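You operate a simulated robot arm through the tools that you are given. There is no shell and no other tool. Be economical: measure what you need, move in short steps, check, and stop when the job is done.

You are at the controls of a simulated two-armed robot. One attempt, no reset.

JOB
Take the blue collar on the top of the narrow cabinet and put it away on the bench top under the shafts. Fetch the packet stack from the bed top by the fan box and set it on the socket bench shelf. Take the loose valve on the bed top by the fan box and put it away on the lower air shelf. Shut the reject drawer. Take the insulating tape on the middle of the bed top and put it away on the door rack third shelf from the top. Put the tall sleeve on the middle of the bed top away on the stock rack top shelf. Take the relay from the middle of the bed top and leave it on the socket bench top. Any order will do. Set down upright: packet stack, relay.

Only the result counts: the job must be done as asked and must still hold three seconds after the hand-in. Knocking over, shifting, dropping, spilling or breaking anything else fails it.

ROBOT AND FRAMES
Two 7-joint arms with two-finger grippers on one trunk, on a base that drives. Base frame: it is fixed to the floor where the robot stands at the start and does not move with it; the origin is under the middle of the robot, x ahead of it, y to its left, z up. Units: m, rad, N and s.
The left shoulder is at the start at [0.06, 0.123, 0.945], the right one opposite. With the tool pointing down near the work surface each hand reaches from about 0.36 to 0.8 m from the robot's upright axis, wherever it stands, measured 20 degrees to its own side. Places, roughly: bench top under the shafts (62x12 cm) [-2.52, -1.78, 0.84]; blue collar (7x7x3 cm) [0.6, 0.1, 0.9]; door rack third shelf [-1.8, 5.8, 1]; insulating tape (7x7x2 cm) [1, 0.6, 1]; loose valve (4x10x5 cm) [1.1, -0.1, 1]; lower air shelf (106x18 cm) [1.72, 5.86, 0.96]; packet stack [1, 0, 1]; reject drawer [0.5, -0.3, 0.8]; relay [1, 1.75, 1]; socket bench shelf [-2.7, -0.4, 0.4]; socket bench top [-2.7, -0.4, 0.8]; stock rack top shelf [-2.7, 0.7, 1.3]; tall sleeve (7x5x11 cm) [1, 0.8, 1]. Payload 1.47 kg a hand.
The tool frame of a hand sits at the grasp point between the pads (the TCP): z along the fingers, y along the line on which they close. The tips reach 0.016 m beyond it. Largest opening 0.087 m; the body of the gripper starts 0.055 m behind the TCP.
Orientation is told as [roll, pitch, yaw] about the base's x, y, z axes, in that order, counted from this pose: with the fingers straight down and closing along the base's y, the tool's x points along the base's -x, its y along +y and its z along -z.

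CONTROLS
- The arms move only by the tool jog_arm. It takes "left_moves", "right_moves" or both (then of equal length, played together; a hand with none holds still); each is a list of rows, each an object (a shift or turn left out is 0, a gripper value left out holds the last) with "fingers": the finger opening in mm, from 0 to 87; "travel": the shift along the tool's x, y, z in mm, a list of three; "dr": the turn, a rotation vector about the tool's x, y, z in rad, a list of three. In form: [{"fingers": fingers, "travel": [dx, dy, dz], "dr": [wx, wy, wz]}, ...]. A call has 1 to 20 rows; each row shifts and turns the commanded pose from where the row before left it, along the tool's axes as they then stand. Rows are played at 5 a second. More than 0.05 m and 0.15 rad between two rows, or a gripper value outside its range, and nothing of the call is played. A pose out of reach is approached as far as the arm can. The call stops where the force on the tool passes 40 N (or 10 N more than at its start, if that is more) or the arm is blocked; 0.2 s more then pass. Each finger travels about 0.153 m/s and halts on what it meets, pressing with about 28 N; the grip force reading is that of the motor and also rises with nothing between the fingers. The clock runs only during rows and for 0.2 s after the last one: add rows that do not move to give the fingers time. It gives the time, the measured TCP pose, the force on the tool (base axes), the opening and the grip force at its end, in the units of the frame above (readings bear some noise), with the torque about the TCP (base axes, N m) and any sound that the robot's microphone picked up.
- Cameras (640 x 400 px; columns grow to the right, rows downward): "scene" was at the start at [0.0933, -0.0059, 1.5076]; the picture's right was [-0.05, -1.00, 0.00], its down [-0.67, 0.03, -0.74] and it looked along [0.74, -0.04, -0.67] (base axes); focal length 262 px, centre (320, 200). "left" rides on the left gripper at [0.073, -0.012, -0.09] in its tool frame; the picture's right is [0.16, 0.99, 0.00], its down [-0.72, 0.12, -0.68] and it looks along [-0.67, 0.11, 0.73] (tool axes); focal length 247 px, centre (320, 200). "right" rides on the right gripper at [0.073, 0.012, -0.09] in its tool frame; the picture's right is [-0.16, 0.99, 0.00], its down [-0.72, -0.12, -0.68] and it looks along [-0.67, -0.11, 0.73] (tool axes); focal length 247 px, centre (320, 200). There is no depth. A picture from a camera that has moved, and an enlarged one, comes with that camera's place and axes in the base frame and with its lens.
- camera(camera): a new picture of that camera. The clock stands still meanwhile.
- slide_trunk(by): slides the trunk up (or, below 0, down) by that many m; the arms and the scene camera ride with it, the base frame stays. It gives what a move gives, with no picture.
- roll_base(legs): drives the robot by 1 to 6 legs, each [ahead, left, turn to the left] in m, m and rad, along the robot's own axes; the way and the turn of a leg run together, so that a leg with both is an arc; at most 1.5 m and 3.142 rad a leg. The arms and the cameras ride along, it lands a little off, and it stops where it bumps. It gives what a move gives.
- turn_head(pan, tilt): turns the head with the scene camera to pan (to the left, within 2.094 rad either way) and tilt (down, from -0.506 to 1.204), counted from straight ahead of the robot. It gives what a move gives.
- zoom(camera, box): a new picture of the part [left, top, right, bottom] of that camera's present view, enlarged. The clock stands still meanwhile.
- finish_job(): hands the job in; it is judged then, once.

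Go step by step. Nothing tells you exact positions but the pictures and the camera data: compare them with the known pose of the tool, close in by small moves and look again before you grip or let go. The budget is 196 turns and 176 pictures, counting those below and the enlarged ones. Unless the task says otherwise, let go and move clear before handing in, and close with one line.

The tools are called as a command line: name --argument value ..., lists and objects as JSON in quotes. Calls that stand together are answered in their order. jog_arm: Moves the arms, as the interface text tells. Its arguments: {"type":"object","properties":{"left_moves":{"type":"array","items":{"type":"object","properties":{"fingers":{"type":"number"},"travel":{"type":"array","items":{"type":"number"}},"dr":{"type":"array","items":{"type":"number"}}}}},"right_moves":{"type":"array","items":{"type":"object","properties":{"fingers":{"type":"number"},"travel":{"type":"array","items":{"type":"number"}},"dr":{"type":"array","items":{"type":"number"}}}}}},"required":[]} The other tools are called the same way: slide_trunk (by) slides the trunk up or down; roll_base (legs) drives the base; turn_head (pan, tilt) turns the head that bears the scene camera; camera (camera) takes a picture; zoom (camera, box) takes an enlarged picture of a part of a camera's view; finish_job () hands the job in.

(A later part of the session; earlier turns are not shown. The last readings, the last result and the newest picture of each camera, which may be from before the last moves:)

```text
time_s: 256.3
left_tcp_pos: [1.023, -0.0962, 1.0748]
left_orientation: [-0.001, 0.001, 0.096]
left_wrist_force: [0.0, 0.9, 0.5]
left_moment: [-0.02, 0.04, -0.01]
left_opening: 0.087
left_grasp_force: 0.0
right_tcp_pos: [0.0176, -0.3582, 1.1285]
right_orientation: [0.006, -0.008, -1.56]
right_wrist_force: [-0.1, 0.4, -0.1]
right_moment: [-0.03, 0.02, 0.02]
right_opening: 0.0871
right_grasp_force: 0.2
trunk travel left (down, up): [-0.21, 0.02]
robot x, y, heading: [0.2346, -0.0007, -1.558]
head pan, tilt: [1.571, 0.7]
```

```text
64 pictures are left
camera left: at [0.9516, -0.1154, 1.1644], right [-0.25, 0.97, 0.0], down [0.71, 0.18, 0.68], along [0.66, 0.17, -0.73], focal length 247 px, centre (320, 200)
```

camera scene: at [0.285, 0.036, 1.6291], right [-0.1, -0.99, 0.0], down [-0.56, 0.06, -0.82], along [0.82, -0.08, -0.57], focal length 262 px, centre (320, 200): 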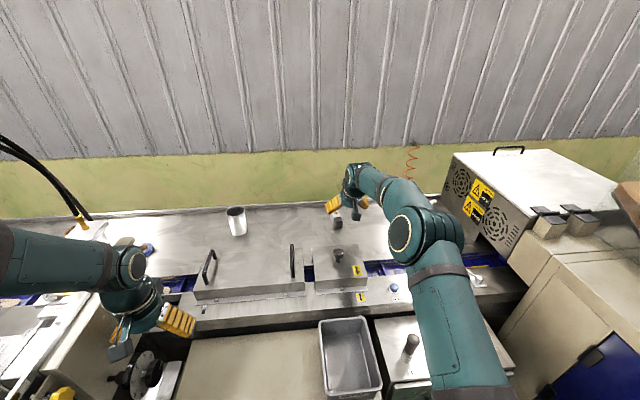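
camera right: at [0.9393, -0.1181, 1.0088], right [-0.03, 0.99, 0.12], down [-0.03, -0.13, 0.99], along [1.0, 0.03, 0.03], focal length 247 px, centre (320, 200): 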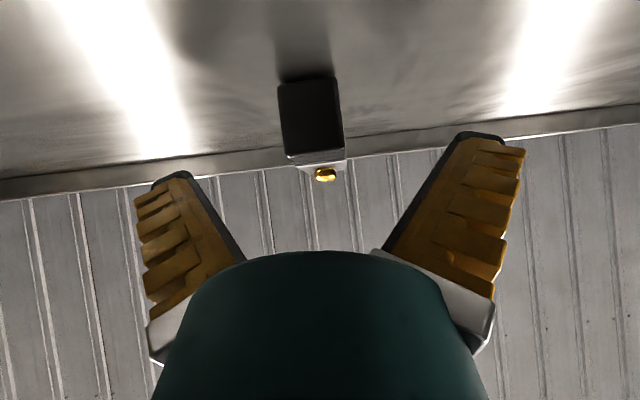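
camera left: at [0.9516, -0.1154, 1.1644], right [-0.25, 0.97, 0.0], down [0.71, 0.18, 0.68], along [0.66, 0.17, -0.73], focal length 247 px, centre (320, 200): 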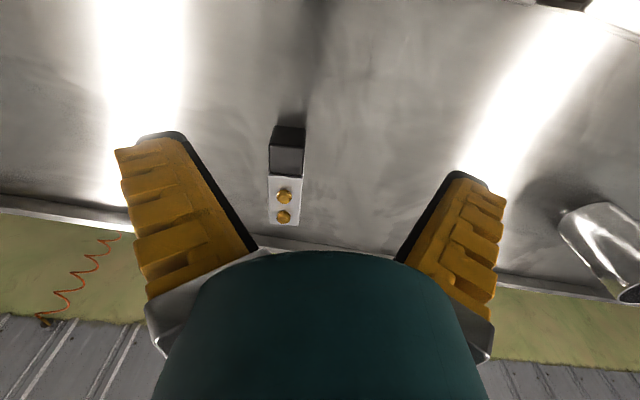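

The valve is at about (1.125, -0.107). I'll move over it and go down in steps.

jog_arm --left_moves '[{"travel": [-20, -7, 30]}, {"travel": [-33, -7, 25]}, {"travel": [-33, -6, 15]}]'

camera --camera "left"

```text
time_s: 257.1
left_tcp_pos: [1.1108, -0.1093, 1.0048]
left_orientation: [0.001, 0.004, 0.094]
left_wrist_force: [0.9, 0.7, 0.2]
left_moment: [-0.01, 0.03, -0.01]
left_opening: 0.0868
left_grasp_force: 0.0
right_tcp_pos: [0.019, -0.3569, 1.1275]
right_orientation: [0.007, -0.009, -1.561]
right_wrist_force: [0.7, -0.8, 0.8]
right_moment: [-0.02, 0.05, -0.04]
right_opening: 0.087
right_grasp_force: 0.0
trunk travel left (down, up): [-0.21, 0.02]
robot x, y, heading: [0.2352, -0.0002, -1.555]
head pan, tilt: [1.571, 0.7]
```

```text
63 pictures are left
camera left: at [1.0395, -0.1273, 1.0934], right [-0.25, 0.97, 0.0], down [0.71, 0.18, 0.68], along [0.66, 0.17, -0.74], focal length 247 px, centre (320, 200)
```

left: 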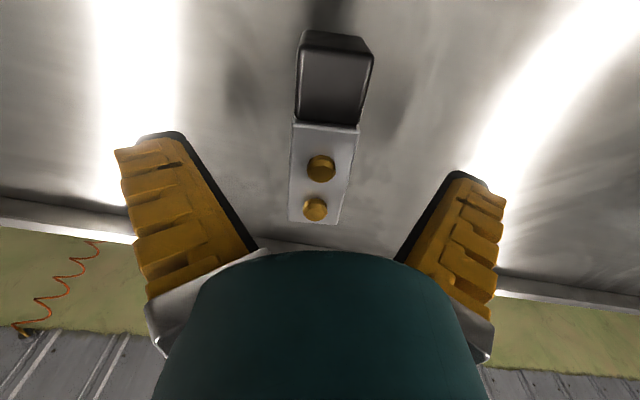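

jog_arm --left_moves '[{"travel": [0, 1, 20]}, {"travel": [0, 0, 15]}, {"travel": [0, 0, 8]}, {"travel": [0, 0, 5]}, {"travel": [0, 0, 4]}]'

jog_arm --left_moves '[{"fingers": 0}, {}, {}, {}]'

camera --camera "left"

```text
time_s: 258.3
left_tcp_pos: [1.108, -0.1073, 0.9545]
left_orientation: [0.003, 0.0, 0.095]
left_wrist_force: [-1.3, 0.6, -0.1]
left_moment: [0.0, 0.0, 0.01]
left_opening: 0.0866
left_grasp_force: 0.1
right_tcp_pos: [0.0169, -0.3582, 1.1279]
right_orientation: [0.008, -0.01, -1.563]
right_wrist_force: [-0.2, 0.7, 1.7]
right_moment: [0.0, 0.0, -0.01]
right_opening: 0.087
right_grasp_force: 0.0
trunk travel left (down, up): [-0.21, 0.02]
robot x, y, heading: [0.2311, -0.0037, -1.56]
head pan, tilt: [1.571, 0.7]
```

```text
time_s: 259.0
left_tcp_pos: [1.1113, -0.1085, 0.9661]
left_orientation: [-0.001, -0.018, 0.093]
left_wrist_force: [-1.7, 0.6, 23.6]
left_moment: [0.0, 0.28, -0.08]
left_opening: 0.0234
left_grasp_force: 30.6
right_tcp_pos: [0.0139, -0.3566, 1.1266]
right_orientation: [0.011, -0.009, -1.563]
right_wrist_force: [-0.1, -0.2, 0.4]
right_moment: [0.02, 0.02, -0.03]
right_opening: 0.0871
right_grasp_force: 0.0
trunk travel left (down, up): [-0.21, 0.02]
robot x, y, heading: [0.2344, -0.0005, -1.565]
head pan, tilt: [1.571, 0.7]
stopped in row 3 (left hand): the force on the tool passed its limit at 40 N (the readings are from after the stop); the commanded pose is now the measured one
```

```text
62 pictures are left
camera left: at [1.0381, -0.1271, 1.0537], right [-0.25, 0.97, 0.0], down [0.7, 0.18, 0.69], along [0.67, 0.17, -0.72], focal length 247 px, centre (320, 200)
```

left: 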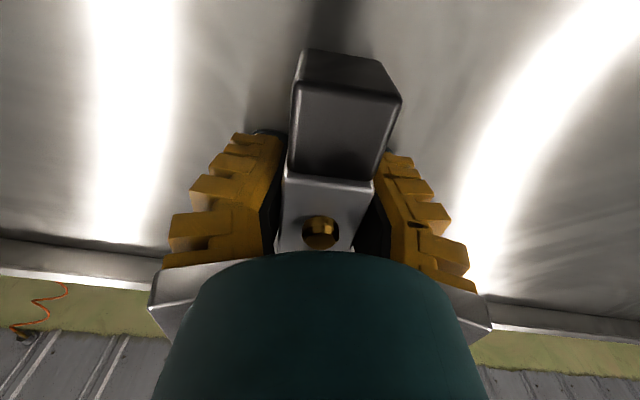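

The fingers closed on the valve body (23 mm), and the tips pressed the bed a little. I'll lift and check the hold.

jog_arm --left_moves '[{"travel": [0, 0, -5]}, {"travel": [0, 0, -15]}, {"travel": [0, 0, -25]}, {"travel": [10, 0, -35]}, {"travel": [25, 0, -35]}, {"travel": [35, 0, -30]}, {"travel": [40, 0, -25]}]'

camera --camera "left"

```text
time_s: 260.6
left_tcp_pos: [0.9991, -0.1188, 1.1306]
left_orientation: [-0.001, -0.012, 0.094]
left_wrist_force: [-0.3, -0.1, -2.8]
left_moment: [0.01, -0.05, 0.01]
left_opening: 0.0234
left_grasp_force: 27.7
right_tcp_pos: [0.015, -0.3582, 1.1283]
right_orientation: [0.012, -0.008, -1.562]
right_wrist_force: [0.4, -0.2, -0.5]
right_moment: [-0.01, -0.04, -0.02]
right_opening: 0.0873
right_grasp_force: 0.0
trunk travel left (down, up): [-0.21, 0.02]
robot x, y, heading: [0.2324, -0.004, -1.56]
head pan, tilt: [1.571, 0.7]
```

```text
61 pictures are left
camera left: at [0.926, -0.1372, 1.2189], right [-0.25, 0.97, 0.0], down [0.7, 0.18, 0.69], along [0.67, 0.17, -0.72], focal length 247 px, centre (320, 200)
```

left: 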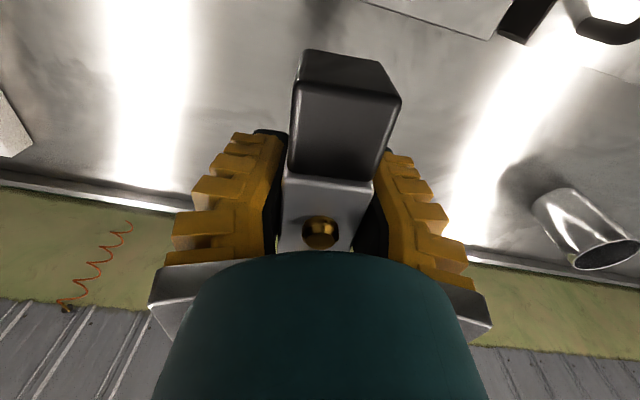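

The valve is firmly held in the left hand. I'll fold that arm in front and realign it, then go round to the next bay (y≈1.08) for the tape.

jog_arm --left_moves '[{"travel": [40, -22, 0]}, {"travel": [40, -22, 0]}, {"travel": [40, -22, 0]}, {"travel": [40, -22, 0]}, {"travel": [40, -22, 0]}, {"travel": [40, -22, 0]}, {"travel": [40, -22, 0]}, {"travel": [40, -22, 0]}, {"travel": [40, -22, 0]}, {"travel": [40, -22, 0]}, {"travel": [40, -22, 0]}, {"travel": [40, -22, 0]}, {"dr": [0, 0, 0.145]}, {"dr": [0, 0, 0.145]}, {"dr": [0, 0, 0.145]}, {"dr": [0, 0, 0.145]}, {"dr": [0, 0, 0.145]}, {"dr": [0, 0, 0.145]}, {"dr": [0, 0, 0.145]}, {"dr": [0, 0, 0.145]}]'

jog_arm --left_moves '[{"dr": [0, 0, 0.145]}, {"dr": [0, 0, 0.145]}, {"dr": [0, 0, 0.145]}, {"travel": [0, 0, -30]}]'

roll_base --legs '[[0, -0.2, 0], [0, 0, 1.565], [-1.2, 0, 0], [0, 1.08, 0], [0.75, 0, 0]]'

turn_head --pan 0 --tilt 0.5

camera --camera "scene"

```text
time_s: 264.8
left_tcp_pos: [0.5488, -0.4274, 1.1244]
left_orientation: [0.012, -0.004, -1.067]
left_wrist_force: [0.3, -0.8, -2.0]
left_moment: [-0.02, 0.01, -0.01]
left_opening: 0.0234
left_grasp_force: 27.9
right_tcp_pos: [0.0175, -0.3581, 1.1284]
right_orientation: [0.007, -0.008, -1.56]
right_wrist_force: [0.3, -0.3, 0.6]
right_moment: [0.0, 0.01, -0.03]
right_opening: 0.0873
right_grasp_force: 0.0
trunk travel left (down, up): [-0.21, 0.02]
robot x, y, heading: [0.2344, 0.0018, -1.559]
head pan, tilt: [1.571, 0.7]
```

```text
time_s: 265.8
left_tcp_pos: [0.5488, -0.4273, 1.1531]
left_orientation: [0.012, 0.001, -1.501]
left_wrist_force: [0.7, -0.9, -1.5]
left_moment: [-0.02, -0.01, -0.05]
left_opening: 0.0236
left_grasp_force: 27.8
right_tcp_pos: [0.0154, -0.3574, 1.1282]
right_orientation: [0.008, -0.009, -1.56]
right_wrist_force: [0.5, 0.4, -0.8]
right_moment: [-0.04, -0.03, 0.0]
right_opening: 0.087
right_grasp_force: 0.1
trunk travel left (down, up): [-0.21, 0.02]
robot x, y, heading: [0.2335, -0.0026, -1.558]
head pan, tilt: [1.571, 0.7]
```

```text
time_s: 279.7
left_tcp_pos: [-0.7355, 0.3776, 1.1538]
left_orientation: [0.011, 0.007, 0.041]
left_wrist_force: [0.7, 0.2, -2.5]
left_moment: [-0.03, 0.01, -0.02]
left_opening: 0.0236
left_grasp_force: 28.3
right_tcp_pos: [-0.8039, -0.1411, 1.1267]
right_orientation: [0.016, -0.011, 0.014]
right_wrist_force: [-0.3, -0.8, -0.1]
right_moment: [0.04, 0.05, -0.01]
right_opening: 0.087
right_grasp_force: 0.1
trunk travel left (down, up): [-0.21, 0.02]
robot x, y, heading: [-1.165, 0.0827, 0.012]
head pan, tilt: [1.571, 0.7]
stopped in leg 4: the robot was blocked; the commanded pose is now the measured one
```

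```text
time_s: 281.3
left_tcp_pos: [-0.7369, 0.3793, 1.1534]
left_orientation: [0.013, 0.008, 0.049]
left_wrist_force: [0.1, -0.1, -1.2]
left_moment: [-0.04, -0.03, 0.0]
left_opening: 0.0233
left_grasp_force: 28.1
right_tcp_pos: [-0.8021, -0.1415, 1.1275]
right_orientation: [0.018, -0.011, 0.014]
right_wrist_force: [-0.1, 0.8, -0.5]
right_moment: [0.03, 0.02, 0.0]
right_opening: 0.087
right_grasp_force: 0.0
trunk travel left (down, up): [-0.21, 0.02]
robot x, y, heading: [-1.1562, 0.0847, 0.016]
head pan, tilt: [0.0, 0.499]
```

```text
60 pictures are left
camera scene: at [-1.0598, 0.0692, 1.6385], right [0.02, -1.0, -0.01], down [-0.48, 0.0, -0.88], along [0.88, 0.02, -0.48], focal length 262 px, centre (320, 200)
```

scene: 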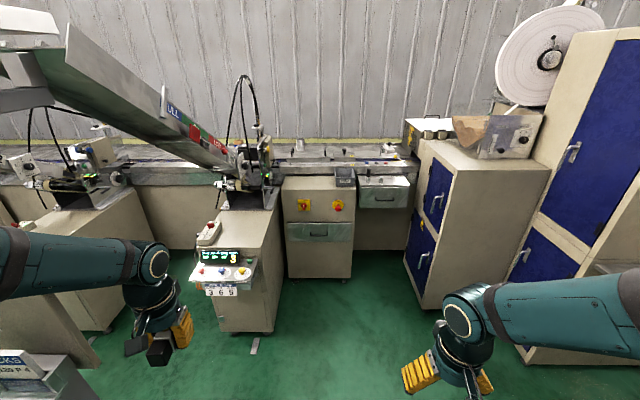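

My left elbow was stopped by the chute's support panel near its post. I'll move off it, bring the arms forward and narrower, pull back to x≈-1.7, and pass to the next bay there.

roll_base --legs '[[0, -0.08, 0], [-0.45, 0, -0.015]]'

jog_arm --left_moves '[{"travel": [-40, -23, 0]}, {"travel": [-40, -23, 0]}, {"travel": [-40, -23, 0]}, {"travel": [-40, -23, 0]}, {"travel": [-40, -23, 0]}]' --right_moves '[{"travel": [-46, 15, 0]}, {"travel": [-46, 15, 0]}, {"travel": [-46, 15, 0]}, {"travel": [-46, 15, 0]}, {"travel": [-46, 15, 0]}]'

turn_head --pan 0.7 --tilt 0.35

camera --camera "scene"

```text
time_s: 285.0
left_tcp_pos: [-1.1814, 0.3006, 1.1502]
left_orientation: [0.005, 0.009, 0.042]
left_wrist_force: [0.1, 0.5, -1.9]
left_moment: [-0.03, -0.04, -0.01]
left_opening: 0.0236
left_grasp_force: 28.2
right_tcp_pos: [-1.2522, -0.2182, 1.1283]
right_orientation: [0.008, -0.009, 0.001]
right_wrist_force: [0.7, 0.1, -0.1]
right_moment: [-0.01, -0.01, 0.05]
right_opening: 0.0868
right_grasp_force: 0.2
trunk travel left (down, up): [-0.21, 0.02]
robot x, y, heading: [-1.6087, 0.0019, -0.0]
head pan, tilt: [0.0, 0.499]
```

```text
time_s: 286.2
left_tcp_pos: [-0.9725, 0.1958, 1.1478]
left_orientation: [0.005, 0.016, 0.04]
left_wrist_force: [0.8, 0.4, -2.2]
left_moment: [-0.02, 0.02, 0.02]
left_opening: 0.0235
left_grasp_force: 27.9
right_tcp_pos: [-1.0189, -0.1437, 1.1271]
right_orientation: [0.009, -0.005, 0.002]
right_wrist_force: [0.1, 0.5, 0.0]
right_moment: [0.03, 0.04, -0.01]
right_opening: 0.0869
right_grasp_force: 0.1
trunk travel left (down, up): [-0.21, 0.02]
robot x, y, heading: [-1.6057, 0.0017, 0.004]
head pan, tilt: [0.0, 0.499]
```

```text
time_s: 287.3
left_tcp_pos: [-0.9767, 0.1955, 1.1486]
left_orientation: [0.007, 0.012, 0.042]
left_wrist_force: [0.2, 0.1, -2.9]
left_moment: [0.0, 0.0, 0.01]
left_opening: 0.0235
left_grasp_force: 27.9
right_tcp_pos: [-1.0223, -0.1435, 1.129]
right_orientation: [0.009, -0.008, 0.002]
right_wrist_force: [-0.1, 1.2, 0.1]
right_moment: [0.0, 0.0, 0.0]
right_opening: 0.0871
right_grasp_force: 0.0
trunk travel left (down, up): [-0.21, 0.02]
robot x, y, heading: [-1.6044, 0.0028, 0.007]
head pan, tilt: [0.7, 0.351]
```

```text
59 pictures are left
camera scene: at [-1.5259, 0.0591, 1.6521], right [0.65, -0.76, 0.0], down [-0.26, -0.22, -0.94], along [0.72, 0.61, -0.34], focal length 262 px, centre (320, 200)
```

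scene: 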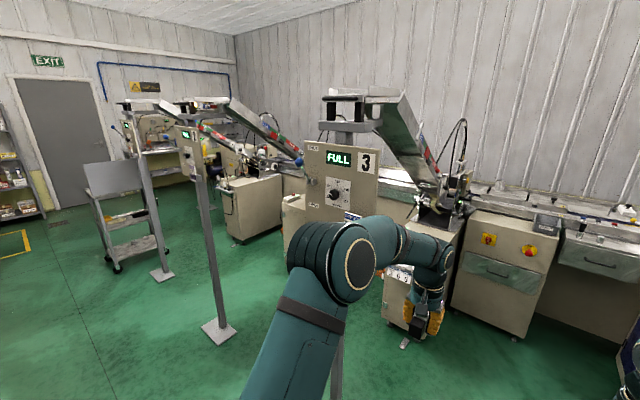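

The "FULL 3" panel hangs between z≈1.3 and 1.55, so I can pass beneath it with the trunk lowered. I'll lower, sidle to y≈1.05, and drive between the posts.

slide_trunk --by -0.2

roll_base --legs '[[0, 1.05, 0], [0.95, 0, 0]]'

turn_head --pan -0.2 --tilt 0.4

camera --camera "scene"

```text
time_s: 289.4
left_tcp_pos: [-0.9757, 0.197, 0.9495]
left_orientation: [0.005, 0.011, 0.038]
left_wrist_force: [-0.7, -0.5, -1.0]
left_moment: [-0.02, -0.04, -0.01]
left_opening: 0.0237
left_grasp_force: 28.0
right_tcp_pos: [-1.0218, -0.1437, 0.9297]
right_orientation: [0.01, -0.008, 0.001]
right_wrist_force: [0.6, -0.6, -0.6]
right_moment: [0.0, 0.02, 0.01]
right_opening: 0.0871
right_grasp_force: 0.0
trunk travel left (down, up): [-0.01, 0.22]
robot x, y, heading: [-1.606, -0.0024, 0.004]
head pan, tilt: [0.7, 0.351]
```

```text
time_s: 303.5
left_tcp_pos: [-0.0204, 1.2486, 0.9472]
left_orientation: [0.005, 0.012, 0.042]
left_wrist_force: [0.9, -0.1, -2.1]
left_moment: [-0.01, 0.01, -0.02]
left_opening: 0.0233
left_grasp_force: 27.9
right_tcp_pos: [-0.0647, 0.908, 0.9288]
right_orientation: [0.009, -0.008, 0.007]
right_wrist_force: [0.3, -0.8, 0.2]
right_moment: [-0.02, 0.02, -0.02]
right_opening: 0.0869
right_grasp_force: 0.0
trunk travel left (down, up): [-0.01, 0.22]
robot x, y, heading: [-0.6501, 1.0511, 0.007]
head pan, tilt: [0.7, 0.351]
```

```text
time_s: 304.7
left_tcp_pos: [-0.0217, 1.2491, 0.9466]
left_orientation: [0.006, 0.012, 0.043]
left_wrist_force: [-0.5, -0.5, -1.8]
left_moment: [0.0, -0.02, -0.03]
left_opening: 0.0234
left_grasp_force: 28.2
right_tcp_pos: [-0.0644, 0.9093, 0.9285]
right_orientation: [0.009, -0.01, 0.006]
right_wrist_force: [0.7, -0.3, -0.3]
right_moment: [0.0, -0.02, 0.0]
right_opening: 0.087
right_grasp_force: 0.2
trunk travel left (down, up): [-0.01, 0.22]
robot x, y, heading: [-0.653, 1.049, 0.006]
head pan, tilt: [-0.201, 0.4]
```

```text
58 pictures are left
camera scene: at [-0.5491, 1.0309, 1.4475], right [-0.19, -0.98, 0.0], down [-0.38, 0.07, -0.92], along [0.9, -0.18, -0.39], focal length 262 px, centre (320, 200)
```

scene: 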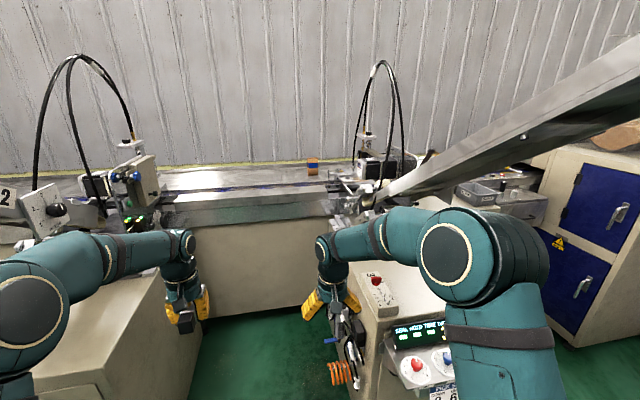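

I see the tall sleeve (orange/blue box) near (1.0, 0.77), and the bay lets me drive closer. I'll tuck the left arm, centre in the bay, advance, then raise the trunk partway.

jog_arm --left_moves '[{"travel": [-35, -20, 0]}, {"travel": [-35, -20, 0]}, {"travel": [-30, -20, 0]}]' --right_moves '[{"travel": [-20, 20, 0]}, {"travel": [-20, 20, 0]}, {"travel": [-20, 20, 0]}]'

roll_base --legs '[[0, 0.08, 0], [0.45, 0, 0]]'

slide_trunk --by 0.2

turn_head --pan -0.3 --tilt 0.6

camera --camera "scene"

```text
time_s: 305.5
left_tcp_pos: [0.0825, 1.1915, 0.9452]
left_orientation: [0.005, 0.015, 0.043]
left_wrist_force: [0.6, 0.2, -1.7]
left_moment: [-0.01, 0.02, 0.0]
left_opening: 0.0238
left_grasp_force: 28.0
right_tcp_pos: [-0.0043, 0.9698, 0.9299]
right_orientation: [0.01, -0.007, 0.005]
right_wrist_force: [-0.6, -0.9, -0.1]
right_moment: [-0.01, 0.06, 0.01]
right_opening: 0.0869
right_grasp_force: 0.2
trunk travel left (down, up): [-0.01, 0.22]
robot x, y, heading: [-0.6478, 1.0513, 0.008]
head pan, tilt: [-0.201, 0.4]
```

```text
time_s: 309.2
left_tcp_pos: [0.5327, 1.2717, 0.9468]
left_orientation: [0.004, 0.014, 0.04]
left_wrist_force: [0.1, 0.1, -2.5]
left_moment: [0.01, 0.01, 0.01]
left_opening: 0.0236
left_grasp_force: 28.1
right_tcp_pos: [0.4433, 1.0492, 0.9305]
right_orientation: [0.01, -0.01, 0.003]
right_wrist_force: [0.5, -0.2, 0.1]
right_moment: [0.01, 0.01, -0.04]
right_opening: 0.0868
right_grasp_force: 0.1
trunk travel left (down, up): [-0.01, 0.22]
robot x, y, heading: [-0.2003, 1.1319, 0.008]
head pan, tilt: [-0.201, 0.4]
```

```text
time_s: 311.4
left_tcp_pos: [0.5307, 1.2719, 1.1463]
left_orientation: [0.005, 0.012, 0.04]
left_wrist_force: [-0.4, 0.9, -2.1]
left_moment: [-0.02, 0.0, -0.01]
left_opening: 0.0236
left_grasp_force: 27.9
right_tcp_pos: [0.4426, 1.0498, 1.1308]
right_orientation: [0.009, -0.009, 0.005]
right_wrist_force: [0.3, -0.7, 0.0]
right_moment: [-0.02, 0.0, 0.01]
right_opening: 0.0872
right_grasp_force: 0.1
trunk travel left (down, up): [-0.21, 0.02]
robot x, y, heading: [-0.2042, 1.1335, 0.003]
head pan, tilt: [-0.201, 0.4]
```

```text
time_s: 312.1
left_tcp_pos: [0.5299, 1.2725, 1.148]
left_orientation: [0.006, 0.013, 0.04]
left_wrist_force: [-0.3, -0.8, -2.3]
left_moment: [0.01, -0.01, 0.01]
left_opening: 0.0235
left_grasp_force: 27.7
right_tcp_pos: [0.4435, 1.0486, 1.1304]
right_orientation: [0.01, -0.007, 0.004]
right_wrist_force: [-0.5, 0.9, -0.3]
right_moment: [-0.01, 0.01, 0.01]
right_opening: 0.0868
right_grasp_force: 0.0
trunk travel left (down, up): [-0.21, 0.02]
robot x, y, heading: [-0.2034, 1.1343, 0.002]
head pan, tilt: [-0.3, 0.6]
```

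```text
57 pictures are left
camera scene: at [-0.1072, 1.1054, 1.6293], right [-0.29, -0.96, 0.0], down [-0.54, 0.16, -0.83], along [0.79, -0.24, -0.56], focal length 262 px, centre (320, 200)
```

scene: 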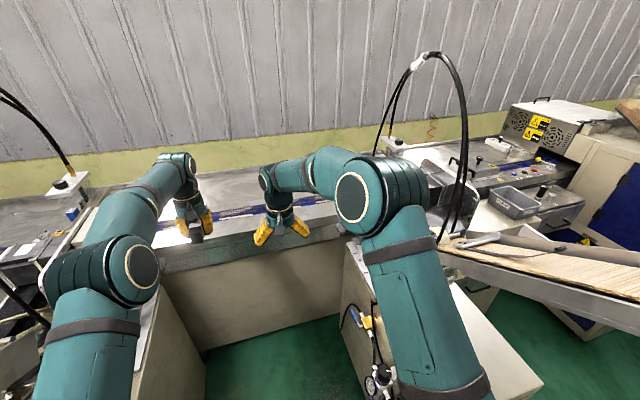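

camera --camera "right"

zoom --camera "scene" --box '[300, 40, 540, 240]'

```text
56 pictures are left
camera right: at [0.3675, 1.0606, 1.2206], right [0.15, 0.99, 0.01], down [0.72, -0.12, 0.69], along [0.68, -0.1, -0.73], focal length 247 px, centre (320, 200)
```

right: 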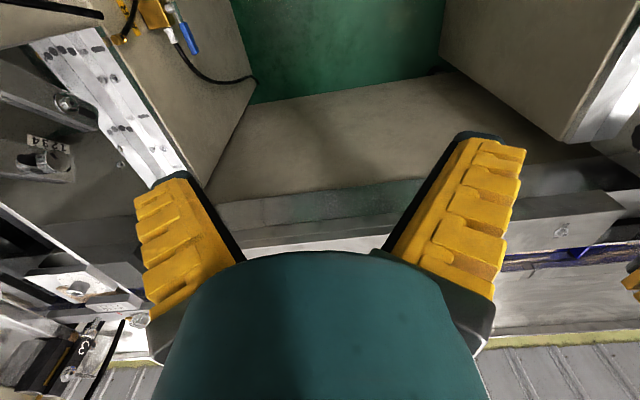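

```text
2.00 times, centred on (420, 140) of scene
camera zoom: at [-0.1072, 1.1054, 1.6293], right [-0.29, -0.96, 0.0], down [-0.54, 0.16, -0.83], along [0.79, -0.24, -0.56], focal length 524 px, centre (120, 320)
```

zoom: 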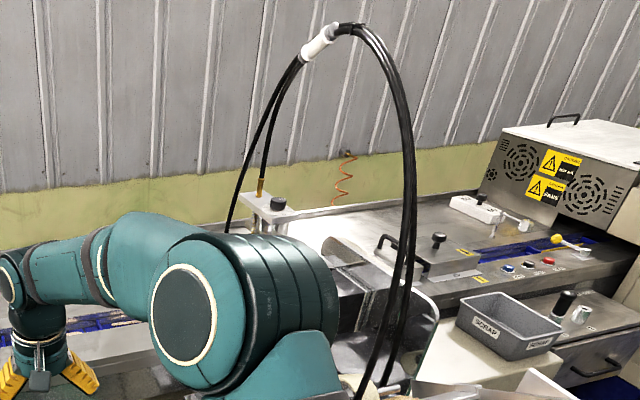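

The machine 3 head and its hoses lie around y≈0.55, z up to 1.6, so I must stay at y>0.7 until past them. I'll drive forward to x≈0.3 and look over the bed.

roll_base --legs '[[0.3, 0, 0], [0.2, 0, 0]]'

turn_head --pan -0.5 --tilt 0.75

camera --camera "scene"

camera --camera "right"

```text
time_s: 315.4
left_tcp_pos: [1.0336, 1.2759, 1.1463]
left_orientation: [0.006, 0.012, 0.041]
left_wrist_force: [0.3, 0.7, -1.4]
left_moment: [-0.04, 0.0, -0.02]
left_opening: 0.0234
left_grasp_force: 27.6
right_tcp_pos: [0.9469, 1.0511, 1.1305]
right_orientation: [0.009, -0.008, 0.005]
right_wrist_force: [0.3, 0.5, 0.7]
right_moment: [0.0, 0.04, 0.01]
right_opening: 0.087
right_grasp_force: 0.1
trunk travel left (down, up): [-0.21, 0.02]
robot x, y, heading: [0.3065, 1.134, 0.007]
head pan, tilt: [-0.3, 0.6]
```

```text
time_s: 316.1
left_tcp_pos: [1.0336, 1.2762, 1.1477]
left_orientation: [0.005, 0.011, 0.041]
left_wrist_force: [0.6, -0.4, -1.2]
left_moment: [-0.02, -0.01, 0.0]
left_opening: 0.0235
left_grasp_force: 28.2
right_tcp_pos: [0.9454, 1.0526, 1.1318]
right_orientation: [0.01, -0.009, 0.005]
right_wrist_force: [0.6, -0.4, 1.0]
right_moment: [-0.02, -0.02, -0.01]
right_opening: 0.0868
right_grasp_force: 0.1
trunk travel left (down, up): [-0.21, 0.02]
robot x, y, heading: [0.3038, 1.1322, 0.005]
head pan, tilt: [-0.499, 0.75]
```

```text
54 pictures are left
camera scene: at [0.3843, 1.0943, 1.6165], right [-0.47, -0.88, 0.0], down [-0.6, 0.32, -0.73], along [0.64, -0.35, -0.68], focal length 262 px, centre (320, 200)
```

scene: 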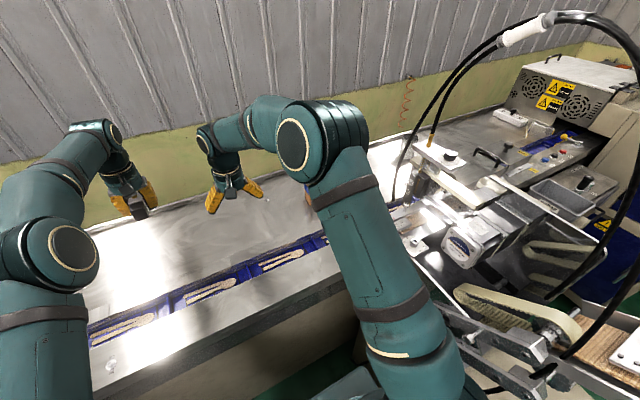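

```text
53 pictures are left
camera right: at [0.8707, 1.0639, 1.2208], right [0.15, 0.99, 0.01], down [0.72, -0.12, 0.69], along [0.68, -0.1, -0.73], focal length 247 px, centre (320, 200)
```

right: 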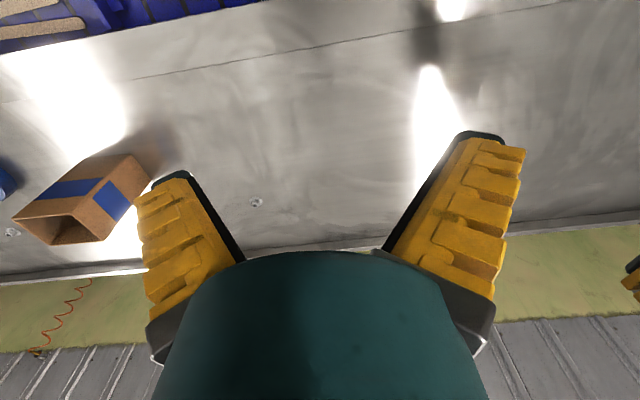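

The sleeve stands open-topped near (1.03, 0.75), with the blue tape beyond it. I'll carry the right hand over the sleeve (well clear of its top) toward the tape.

jog_arm --right_moves '[{"travel": [0, -42, -15]}, {"travel": [0, -42, 0]}, {"travel": [-4, -42, 0]}, {"travel": [-4, -42, 0]}, {"travel": [-4, -42, 0]}, {"travel": [-4, -42, 0]}, {"travel": [-4, -42, 0]}, {"travel": [-4, -42, 0]}, {"travel": [-4, -42, 0]}, {"travel": [-4, -42, 0]}]'

camera --camera "right"

camera --camera "scene"

```text
time_s: 318.3
left_tcp_pos: [1.0337, 1.2754, 1.1464]
left_orientation: [0.004, 0.012, 0.043]
left_wrist_force: [0.8, -0.7, -2.5]
left_moment: [0.01, 0.0, -0.03]
left_opening: 0.0231
left_grasp_force: 27.7
right_tcp_pos: [0.9764, 0.6344, 1.141]
right_orientation: [0.011, -0.008, 0.007]
right_wrist_force: [0.3, -0.4, -0.1]
right_moment: [0.02, 0.01, 0.0]
right_opening: 0.087
right_grasp_force: 0.1
right hand out of reach, approached as far as the arm can: row 10
trunk travel left (down, up): [-0.21, 0.02]
robot x, y, heading: [0.299, 1.1328, 0.003]
head pan, tilt: [-0.499, 0.75]
```

```text
52 pictures are left
camera right: at [0.901, 0.6454, 1.2307], right [0.15, 0.99, 0.01], down [0.72, -0.12, 0.68], along [0.68, -0.1, -0.73], focal length 247 px, centre (320, 200)
```

right: 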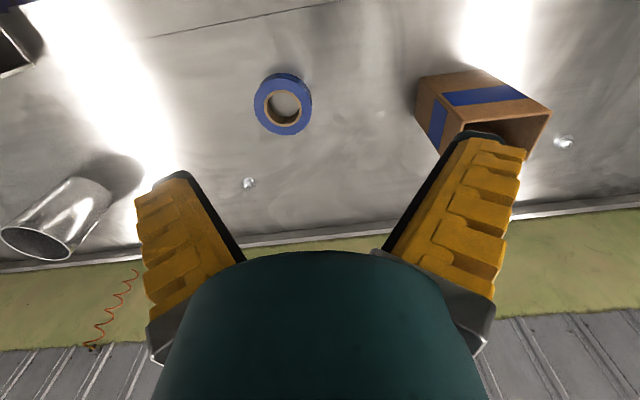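

```text
51 pictures are left
camera scene: at [0.3853, 1.0929, 1.6163], right [-0.47, -0.88, 0.0], down [-0.6, 0.32, -0.73], along [0.64, -0.35, -0.68], focal length 262 px, centre (320, 200)
```

scene: 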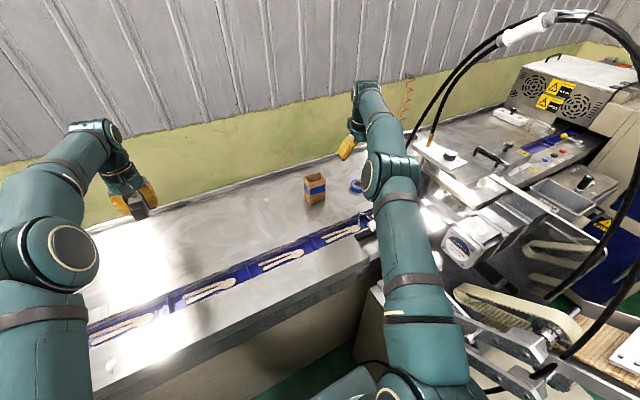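

The tape is at about (1.008, 0.588). I'll move over it and descend partway.

jog_arm --right_moves '[{"travel": [0, -10, 40]}, {"travel": [-16, -18, 35]}, {"travel": [-16, -18, 35]}, {"travel": [0, 0, 35]}]'

camera --camera "right"

```text
time_s: 319.3
left_tcp_pos: [1.0334, 1.2745, 1.1464]
left_orientation: [0.006, 0.012, 0.042]
left_wrist_force: [0.3, -0.5, -2.2]
left_moment: [-0.01, 0.0, -0.03]
left_opening: 0.0233
left_grasp_force: 27.9
right_tcp_pos: [0.9756, 0.6096, 1.0045]
right_orientation: [0.007, -0.009, 0.006]
right_wrist_force: [0.2, -0.3, -0.6]
right_moment: [-0.02, 0.01, -0.02]
right_opening: 0.0869
right_grasp_force: 0.0
right hand out of reach, approached as far as the arm can: row 2, 3
trunk travel left (down, up): [-0.21, 0.02]
robot x, y, heading: [0.3003, 1.1373, 0.006]
head pan, tilt: [-0.499, 0.75]
```

```text
50 pictures are left
camera right: at [0.901, 0.6208, 1.0944], right [0.15, 0.99, 0.01], down [0.72, -0.12, 0.69], along [0.68, -0.1, -0.73], focal length 247 px, centre (320, 200)
```

right: 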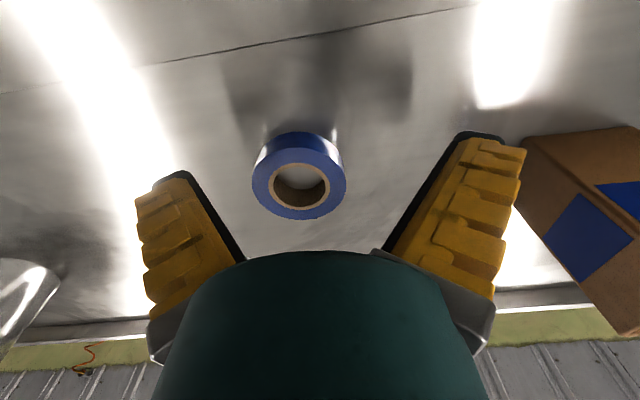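

I'm at the reach limit, so I'll drive 6 cm forward and 3 cm right with the hand staying above the tape.

roll_base --legs '[[0.06, -0.03, 0]]'

camera --camera "right"

```text
time_s: 320.3
left_tcp_pos: [1.0942, 1.2473, 1.1466]
left_orientation: [0.004, 0.011, 0.041]
left_wrist_force: [0.0, 0.4, -2.6]
left_moment: [-0.01, 0.02, 0.0]
left_opening: 0.0233
left_grasp_force: 28.1
right_tcp_pos: [1.0355, 0.5801, 1.0043]
right_orientation: [0.009, -0.009, 0.006]
right_wrist_force: [0.4, 0.1, -0.8]
right_moment: [-0.01, 0.01, 0.02]
right_opening: 0.0871
right_grasp_force: 0.0
trunk travel left (down, up): [-0.21, 0.02]
robot x, y, heading: [0.3612, 1.1078, 0.006]
head pan, tilt: [-0.499, 0.75]
```

```text
49 pictures are left
camera right: at [0.9613, 0.5912, 1.0935], right [0.15, 0.99, 0.01], down [0.72, -0.12, 0.68], along [0.68, -0.1, -0.73], focal length 247 px, centre (320, 200)
```

right: 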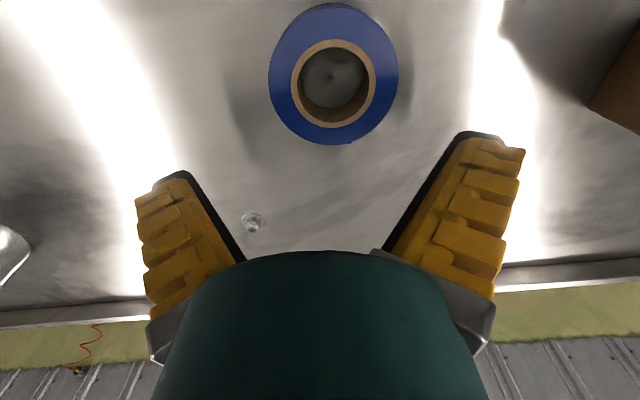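

jog_arm --right_moves '[{"travel": [28, 12, 0]}, {"travel": [0, 0, 20]}, {"travel": [0, 0, 15]}, {"travel": [0, 0, 10]}]'

camera --camera "right"

```text
time_s: 321.3
left_tcp_pos: [1.0944, 1.246, 1.1461]
left_orientation: [0.005, 0.012, 0.041]
left_wrist_force: [-0.6, 0.3, -2.6]
left_moment: [0.0, -0.03, 0.01]
left_opening: 0.0237
left_grasp_force: 28.1
right_tcp_pos: [1.0093, 0.5914, 0.9588]
right_orientation: [0.008, -0.009, 0.005]
right_wrist_force: [0.2, -0.7, 0.6]
right_moment: [0.01, 0.04, 0.02]
right_opening: 0.0873
right_grasp_force: 0.0
trunk travel left (down, up): [-0.21, 0.02]
robot x, y, heading: [0.3612, 1.1047, 0.006]
head pan, tilt: [-0.499, 0.75]
```

```text
48 pictures are left
camera right: at [0.9337, 0.6034, 1.0489], right [0.15, 0.99, 0.01], down [0.72, -0.12, 0.68], along [0.68, -0.1, -0.73], focal length 247 px, centre (320, 200)
```

right: 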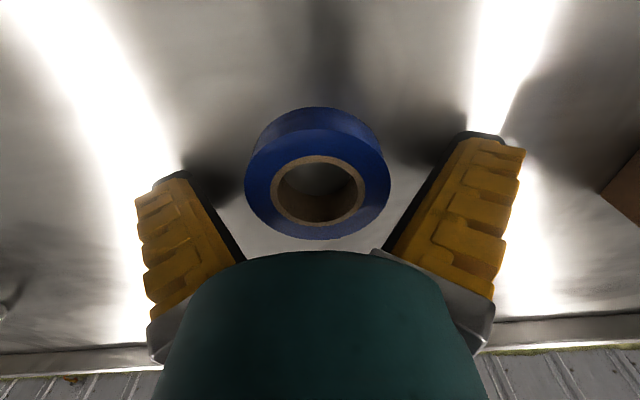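

jog_arm --right_moves '[{"travel": [0, 0, 4]}, {"travel": [0, 0, 4]}, {"travel": [0, 0, 3]}, {"fingers": 60}, {"fingers": 40}, {"fingers": 0}, {}, {}]'

jog_arm --right_moves '[{"travel": [0, 0, -8]}, {"travel": [0, 0, -15]}, {"travel": [0, 0, -20]}]'

camera --camera "right"

```text
time_s: 323.1
left_tcp_pos: [1.0912, 1.2491, 1.148]
left_orientation: [0.003, 0.011, 0.043]
left_wrist_force: [-0.5, 0.3, -3.5]
left_moment: [0.02, 0.0, -0.04]
left_opening: 0.0236
left_grasp_force: 28.0
right_tcp_pos: [1.0078, 0.5931, 0.9548]
right_orientation: [0.001, -0.016, 0.005]
right_wrist_force: [6.6, -2.1, 35.8]
right_moment: [-0.25, 0.17, 0.58]
right_opening: 0.0787
right_grasp_force: 29.9
trunk travel left (down, up): [-0.21, 0.02]
robot x, y, heading: [0.3592, 1.1049, 0.003]
head pan, tilt: [-0.499, 0.75]
```

```text
time_s: 323.9
left_tcp_pos: [1.0919, 1.2475, 1.1474]
left_orientation: [0.004, 0.011, 0.042]
left_wrist_force: [0.1, -0.2, -2.2]
left_moment: [0.02, -0.04, 0.03]
left_opening: 0.0236
left_grasp_force: 28.1
right_tcp_pos: [1.0065, 0.594, 0.989]
right_orientation: [0.01, -0.005, 0.004]
right_wrist_force: [0.3, -0.3, -0.1]
right_moment: [-0.02, -0.03, -0.02]
right_opening: 0.0548
right_grasp_force: 28.7
trunk travel left (down, up): [-0.21, 0.02]
robot x, y, heading: [0.357, 1.1069, 0.0]
head pan, tilt: [-0.499, 0.75]
```

```text
47 pictures are left
camera right: at [0.931, 0.6048, 1.08], right [0.15, 0.99, 0.01], down [0.72, -0.12, 0.68], along [0.68, -0.1, -0.73], focal length 247 px, centre (320, 200)
```

right: 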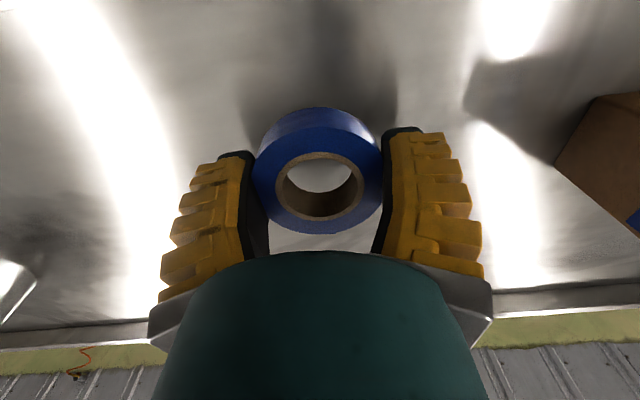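

jog_arm --right_moves '[{}, {"travel": [0, 0, -25]}, {"travel": [0, 0, -30]}, {"travel": [0, 0, -30]}]'

camera --camera "right"

```text
time_s: 324.9
left_tcp_pos: [1.0918, 1.2458, 1.1482]
left_orientation: [0.005, 0.011, 0.042]
left_wrist_force: [-0.5, 0.2, -2.9]
left_moment: [0.01, -0.01, 0.01]
left_opening: 0.0235
left_grasp_force: 27.8
right_tcp_pos: [1.0049, 0.5922, 1.0767]
right_orientation: [0.01, -0.008, 0.005]
right_wrist_force: [-0.6, 0.0, -0.2]
right_moment: [-0.01, -0.01, 0.02]
right_opening: 0.0551
right_grasp_force: 28.2
trunk travel left (down, up): [-0.21, 0.02]
robot x, y, heading: [0.3584, 1.1054, 0.006]
head pan, tilt: [-0.499, 0.75]
```

```text
46 pictures are left
camera right: at [0.9307, 0.6028, 1.1663], right [0.15, 0.99, 0.01], down [0.72, -0.12, 0.69], along [0.68, -0.1, -0.73], focal length 247 px, centre (320, 200)
```

right: 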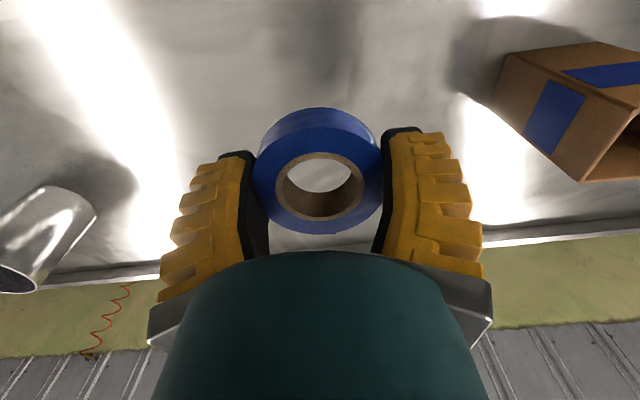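

The tape is held in the right hand. I'll raise it, bring it back in front, back out of the bay with the trunk lowered, and head for the far end of the room.

jog_arm --right_moves '[{"travel": [5, 0, -40]}, {"travel": [10, 0, -30]}, {"travel": [8, 42, 0]}, {"travel": [8, 42, 0]}, {"travel": [8, 42, 0]}, {"travel": [8, 42, 0]}, {"travel": [8, 42, 0]}, {"travel": [8, 42, 0]}, {"travel": [8, 42, 0]}, {"travel": [8, 42, 0]}, {"travel": [8, 42, 0]}, {"travel": [8, 42, 0]}]'

roll_base --legs '[[-0.56, 0, 0]]'

slide_trunk --by -0.2

roll_base --legs '[[0, -0.05, 0], [-1.4, 0, 0], [0, 0, 1.565]]'

slide_trunk --by 0.1

turn_head --pan 0 --tilt 0.3

camera --camera "scene"

```text
time_s: 327.5
left_tcp_pos: [1.093, 1.2483, 1.1479]
left_orientation: [0.004, 0.013, 0.042]
left_wrist_force: [0.2, 0.3, -1.6]
left_moment: [-0.03, 0.01, -0.03]
left_opening: 0.0235
left_grasp_force: 27.7
right_tcp_pos: [0.9059, 1.0115, 1.1489]
right_orientation: [0.009, -0.009, 0.003]
right_wrist_force: [-0.1, 0.2, -0.1]
right_moment: [-0.01, -0.03, -0.02]
right_opening: 0.0554
right_grasp_force: 28.4
trunk travel left (down, up): [-0.21, 0.02]
robot x, y, heading: [0.3606, 1.1099, 0.008]
head pan, tilt: [-0.499, 0.75]
```

```text
time_s: 330.7
left_tcp_pos: [0.5283, 1.2441, 1.1475]
left_orientation: [0.005, 0.013, 0.044]
left_wrist_force: [-0.4, -0.2, -2.9]
left_moment: [0.03, -0.01, 0.02]
left_opening: 0.0234
left_grasp_force: 28.3
right_tcp_pos: [0.343, 1.0093, 1.1498]
right_orientation: [0.009, -0.009, 0.007]
right_wrist_force: [-0.2, 0.0, -0.6]
right_moment: [0.01, -0.02, -0.01]
right_opening: 0.0558
right_grasp_force: 28.2
trunk travel left (down, up): [-0.21, 0.02]
robot x, y, heading: [-0.204, 1.1043, 0.007]
head pan, tilt: [-0.499, 0.75]
```

```text
time_s: 332.9
left_tcp_pos: [0.5297, 1.2439, 0.9474]
left_orientation: [0.005, 0.011, 0.044]
left_wrist_force: [0.6, 0.3, -1.7]
left_moment: [0.01, 0.0, 0.0]
left_opening: 0.0234
left_grasp_force: 28.2
right_tcp_pos: [0.3443, 1.0083, 0.9497]
right_orientation: [0.01, -0.009, 0.007]
right_wrist_force: [0.3, -1.0, -0.7]
right_moment: [0.03, 0.0, 0.02]
right_opening: 0.0559
right_grasp_force: 28.0
trunk travel left (down, up): [-0.01, 0.22]
robot x, y, heading: [-0.2054, 1.0998, 0.006]
head pan, tilt: [-0.499, 0.75]
```

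```text
time_s: 344.4
left_tcp_pos: [-1.7491, 1.7773, 0.947]
left_orientation: [0.006, 0.012, 1.608]
left_wrist_force: [-0.3, 0.4, -2.3]
left_moment: [-0.01, -0.02, -0.01]
left_opening: 0.0235
left_grasp_force: 28.3
right_tcp_pos: [-1.5146, 1.5897, 0.9492]
right_orientation: [0.009, -0.009, 1.57]
right_wrist_force: [0.5, 0.2, -0.3]
right_moment: [0.02, -0.01, 0.02]
right_opening: 0.0561
right_grasp_force: 27.9
trunk travel left (down, up): [-0.01, 0.22]
robot x, y, heading: [-1.611, 1.0421, 1.573]
head pan, tilt: [-0.499, 0.75]
```

```text
time_s: 345.8
left_tcp_pos: [-1.7484, 1.7768, 1.0461]
left_orientation: [0.005, 0.013, 1.606]
left_wrist_force: [0.1, 0.0, -2.3]
left_moment: [0.0, -0.02, -0.02]
left_opening: 0.0238
left_grasp_force: 28.2
right_tcp_pos: [-1.5152, 1.5894, 1.0477]
right_orientation: [0.009, -0.009, 1.57]
right_wrist_force: [0.6, -0.3, -1.1]
right_moment: [0.0, 0.0, 0.02]
right_opening: 0.0561
right_grasp_force: 28.1
trunk travel left (down, up): [-0.11, 0.12]
robot x, y, heading: [-1.6122, 1.0407, 1.572]
head pan, tilt: [-0.499, 0.75]
```

```text
time_s: 346.7
left_tcp_pos: [-1.7482, 1.7775, 1.0478]
left_orientation: [0.005, 0.011, 1.608]
left_wrist_force: [0.1, -1.1, -2.1]
left_moment: [0.0, 0.04, 0.0]
left_opening: 0.0233
left_grasp_force: 28.2
right_tcp_pos: [-1.5149, 1.5914, 1.049]
right_orientation: [0.009, -0.008, 1.569]
right_wrist_force: [-0.6, -0.3, -1.2]
right_moment: [0.0, 0.03, -0.02]
right_opening: 0.0561
right_grasp_force: 27.7
trunk travel left (down, up): [-0.11, 0.12]
robot x, y, heading: [-1.6123, 1.0459, 1.572]
head pan, tilt: [0.0, 0.3]
```

```text
45 pictures are left
camera scene: at [-1.6128, 1.1456, 1.5567], right [1.0, 0.0, 0.0], down [0.0, -0.3, -0.95], along [0.0, 0.95, -0.3], focal length 262 px, centre (320, 200)
```

scene: 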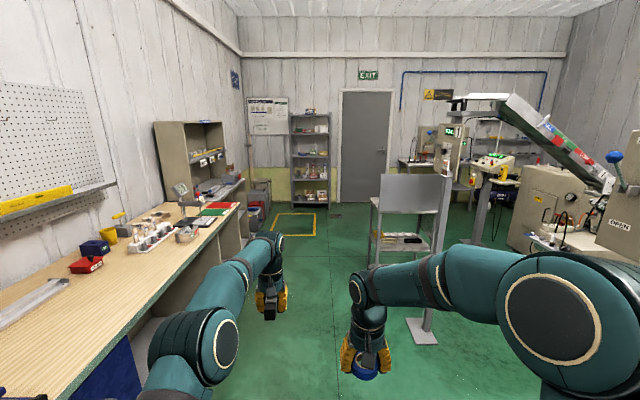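

The door rack is straight ahead by the exit door, and the lane is clear. I'll drive up to it.

roll_base --legs '[[1.4, 0, 0], [1.4, 0, 0], [0.55, 0, 0]]'

turn_head --pan 0.1 --tilt 0.35

camera --camera "scene"

```text
time_s: 362.9
left_tcp_pos: [-1.7317, 5.0891, 1.0466]
left_orientation: [0.006, 0.013, 1.603]
left_wrist_force: [0.2, 0.4, -2.5]
left_moment: [0.0, -0.05, 0.02]
left_opening: 0.0235
left_grasp_force: 27.5
right_tcp_pos: [-1.4977, 4.9039, 1.0478]
right_orientation: [0.01, -0.01, 1.567]
right_wrist_force: [-0.5, 0.1, -0.2]
right_moment: [-0.01, 0.02, -0.03]
right_opening: 0.056
right_grasp_force: 27.5
trunk travel left (down, up): [-0.11, 0.12]
robot x, y, heading: [-1.5991, 4.3557, 1.567]
head pan, tilt: [0.0, 0.3]
```

```text
time_s: 363.5
left_tcp_pos: [-1.7329, 5.0886, 1.0476]
left_orientation: [0.005, 0.012, 1.605]
left_wrist_force: [-1.0, 0.1, -1.7]
left_moment: [0.01, -0.01, -0.02]
left_opening: 0.0234
left_grasp_force: 28.3
right_tcp_pos: [-1.4982, 4.9018, 1.0485]
right_orientation: [0.009, -0.01, 1.567]
right_wrist_force: [-0.5, 0.3, -0.2]
right_moment: [0.0, -0.02, 0.02]
right_opening: 0.0562
right_grasp_force: 28.0
trunk travel left (down, up): [-0.11, 0.12]
robot x, y, heading: [-1.5979, 4.356, 1.568]
head pan, tilt: [0.099, 0.351]
```

```text
44 pictures are left
camera scene: at [-1.6067, 4.4573, 1.5521], right [1.0, 0.1, 0.0], down [0.03, -0.34, -0.94], along [-0.09, 0.93, -0.34], focal length 262 px, centre (320, 200)
```

scene: 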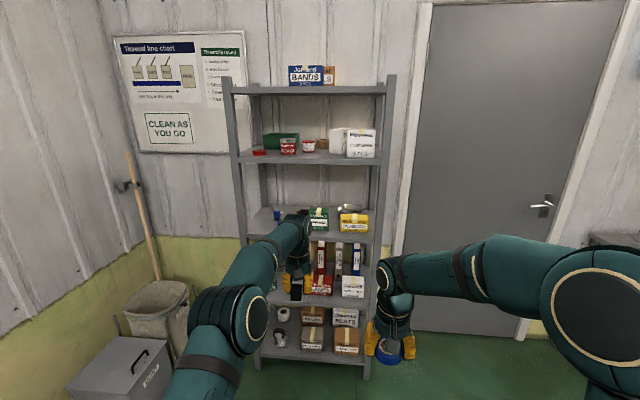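

zoom --camera "scene" --box '[215, 120, 415, 260]'

camera --camera "left"

```text
2.86 times, centred on (315, 190) of scene
camera zoom: at [-1.6067, 4.4573, 1.5521], right [1.0, 0.1, 0.0], down [0.03, -0.34, -0.94], along [-0.09, 0.93, -0.34], focal length 749 px, centre (334, 229)
```

zoom: 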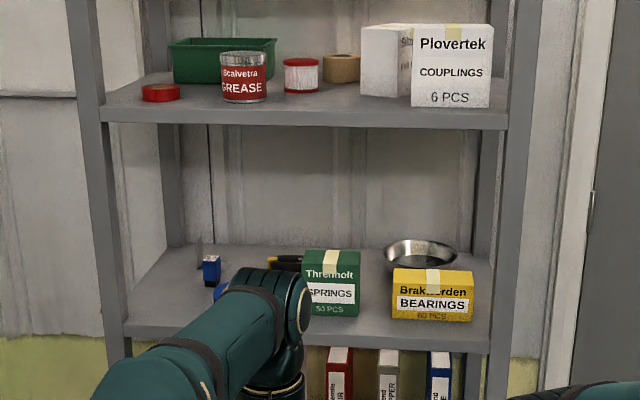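

```text
42 pictures are left
camera left: at [-1.7178, 5.0182, 1.1368], right [-0.98, -0.19, 0.01], down [-0.14, 0.73, 0.67], along [-0.13, 0.66, -0.74], focal length 247 px, centre (320, 200)
```

left: 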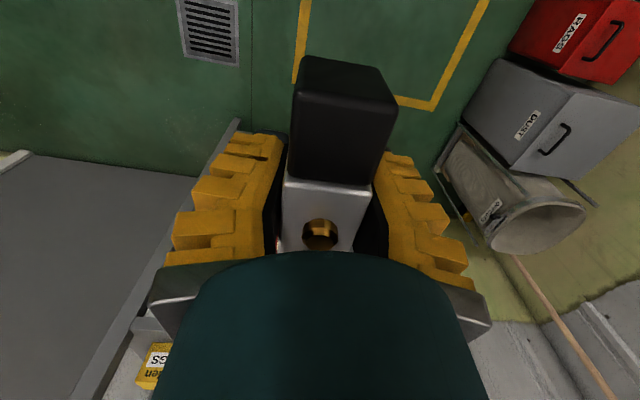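

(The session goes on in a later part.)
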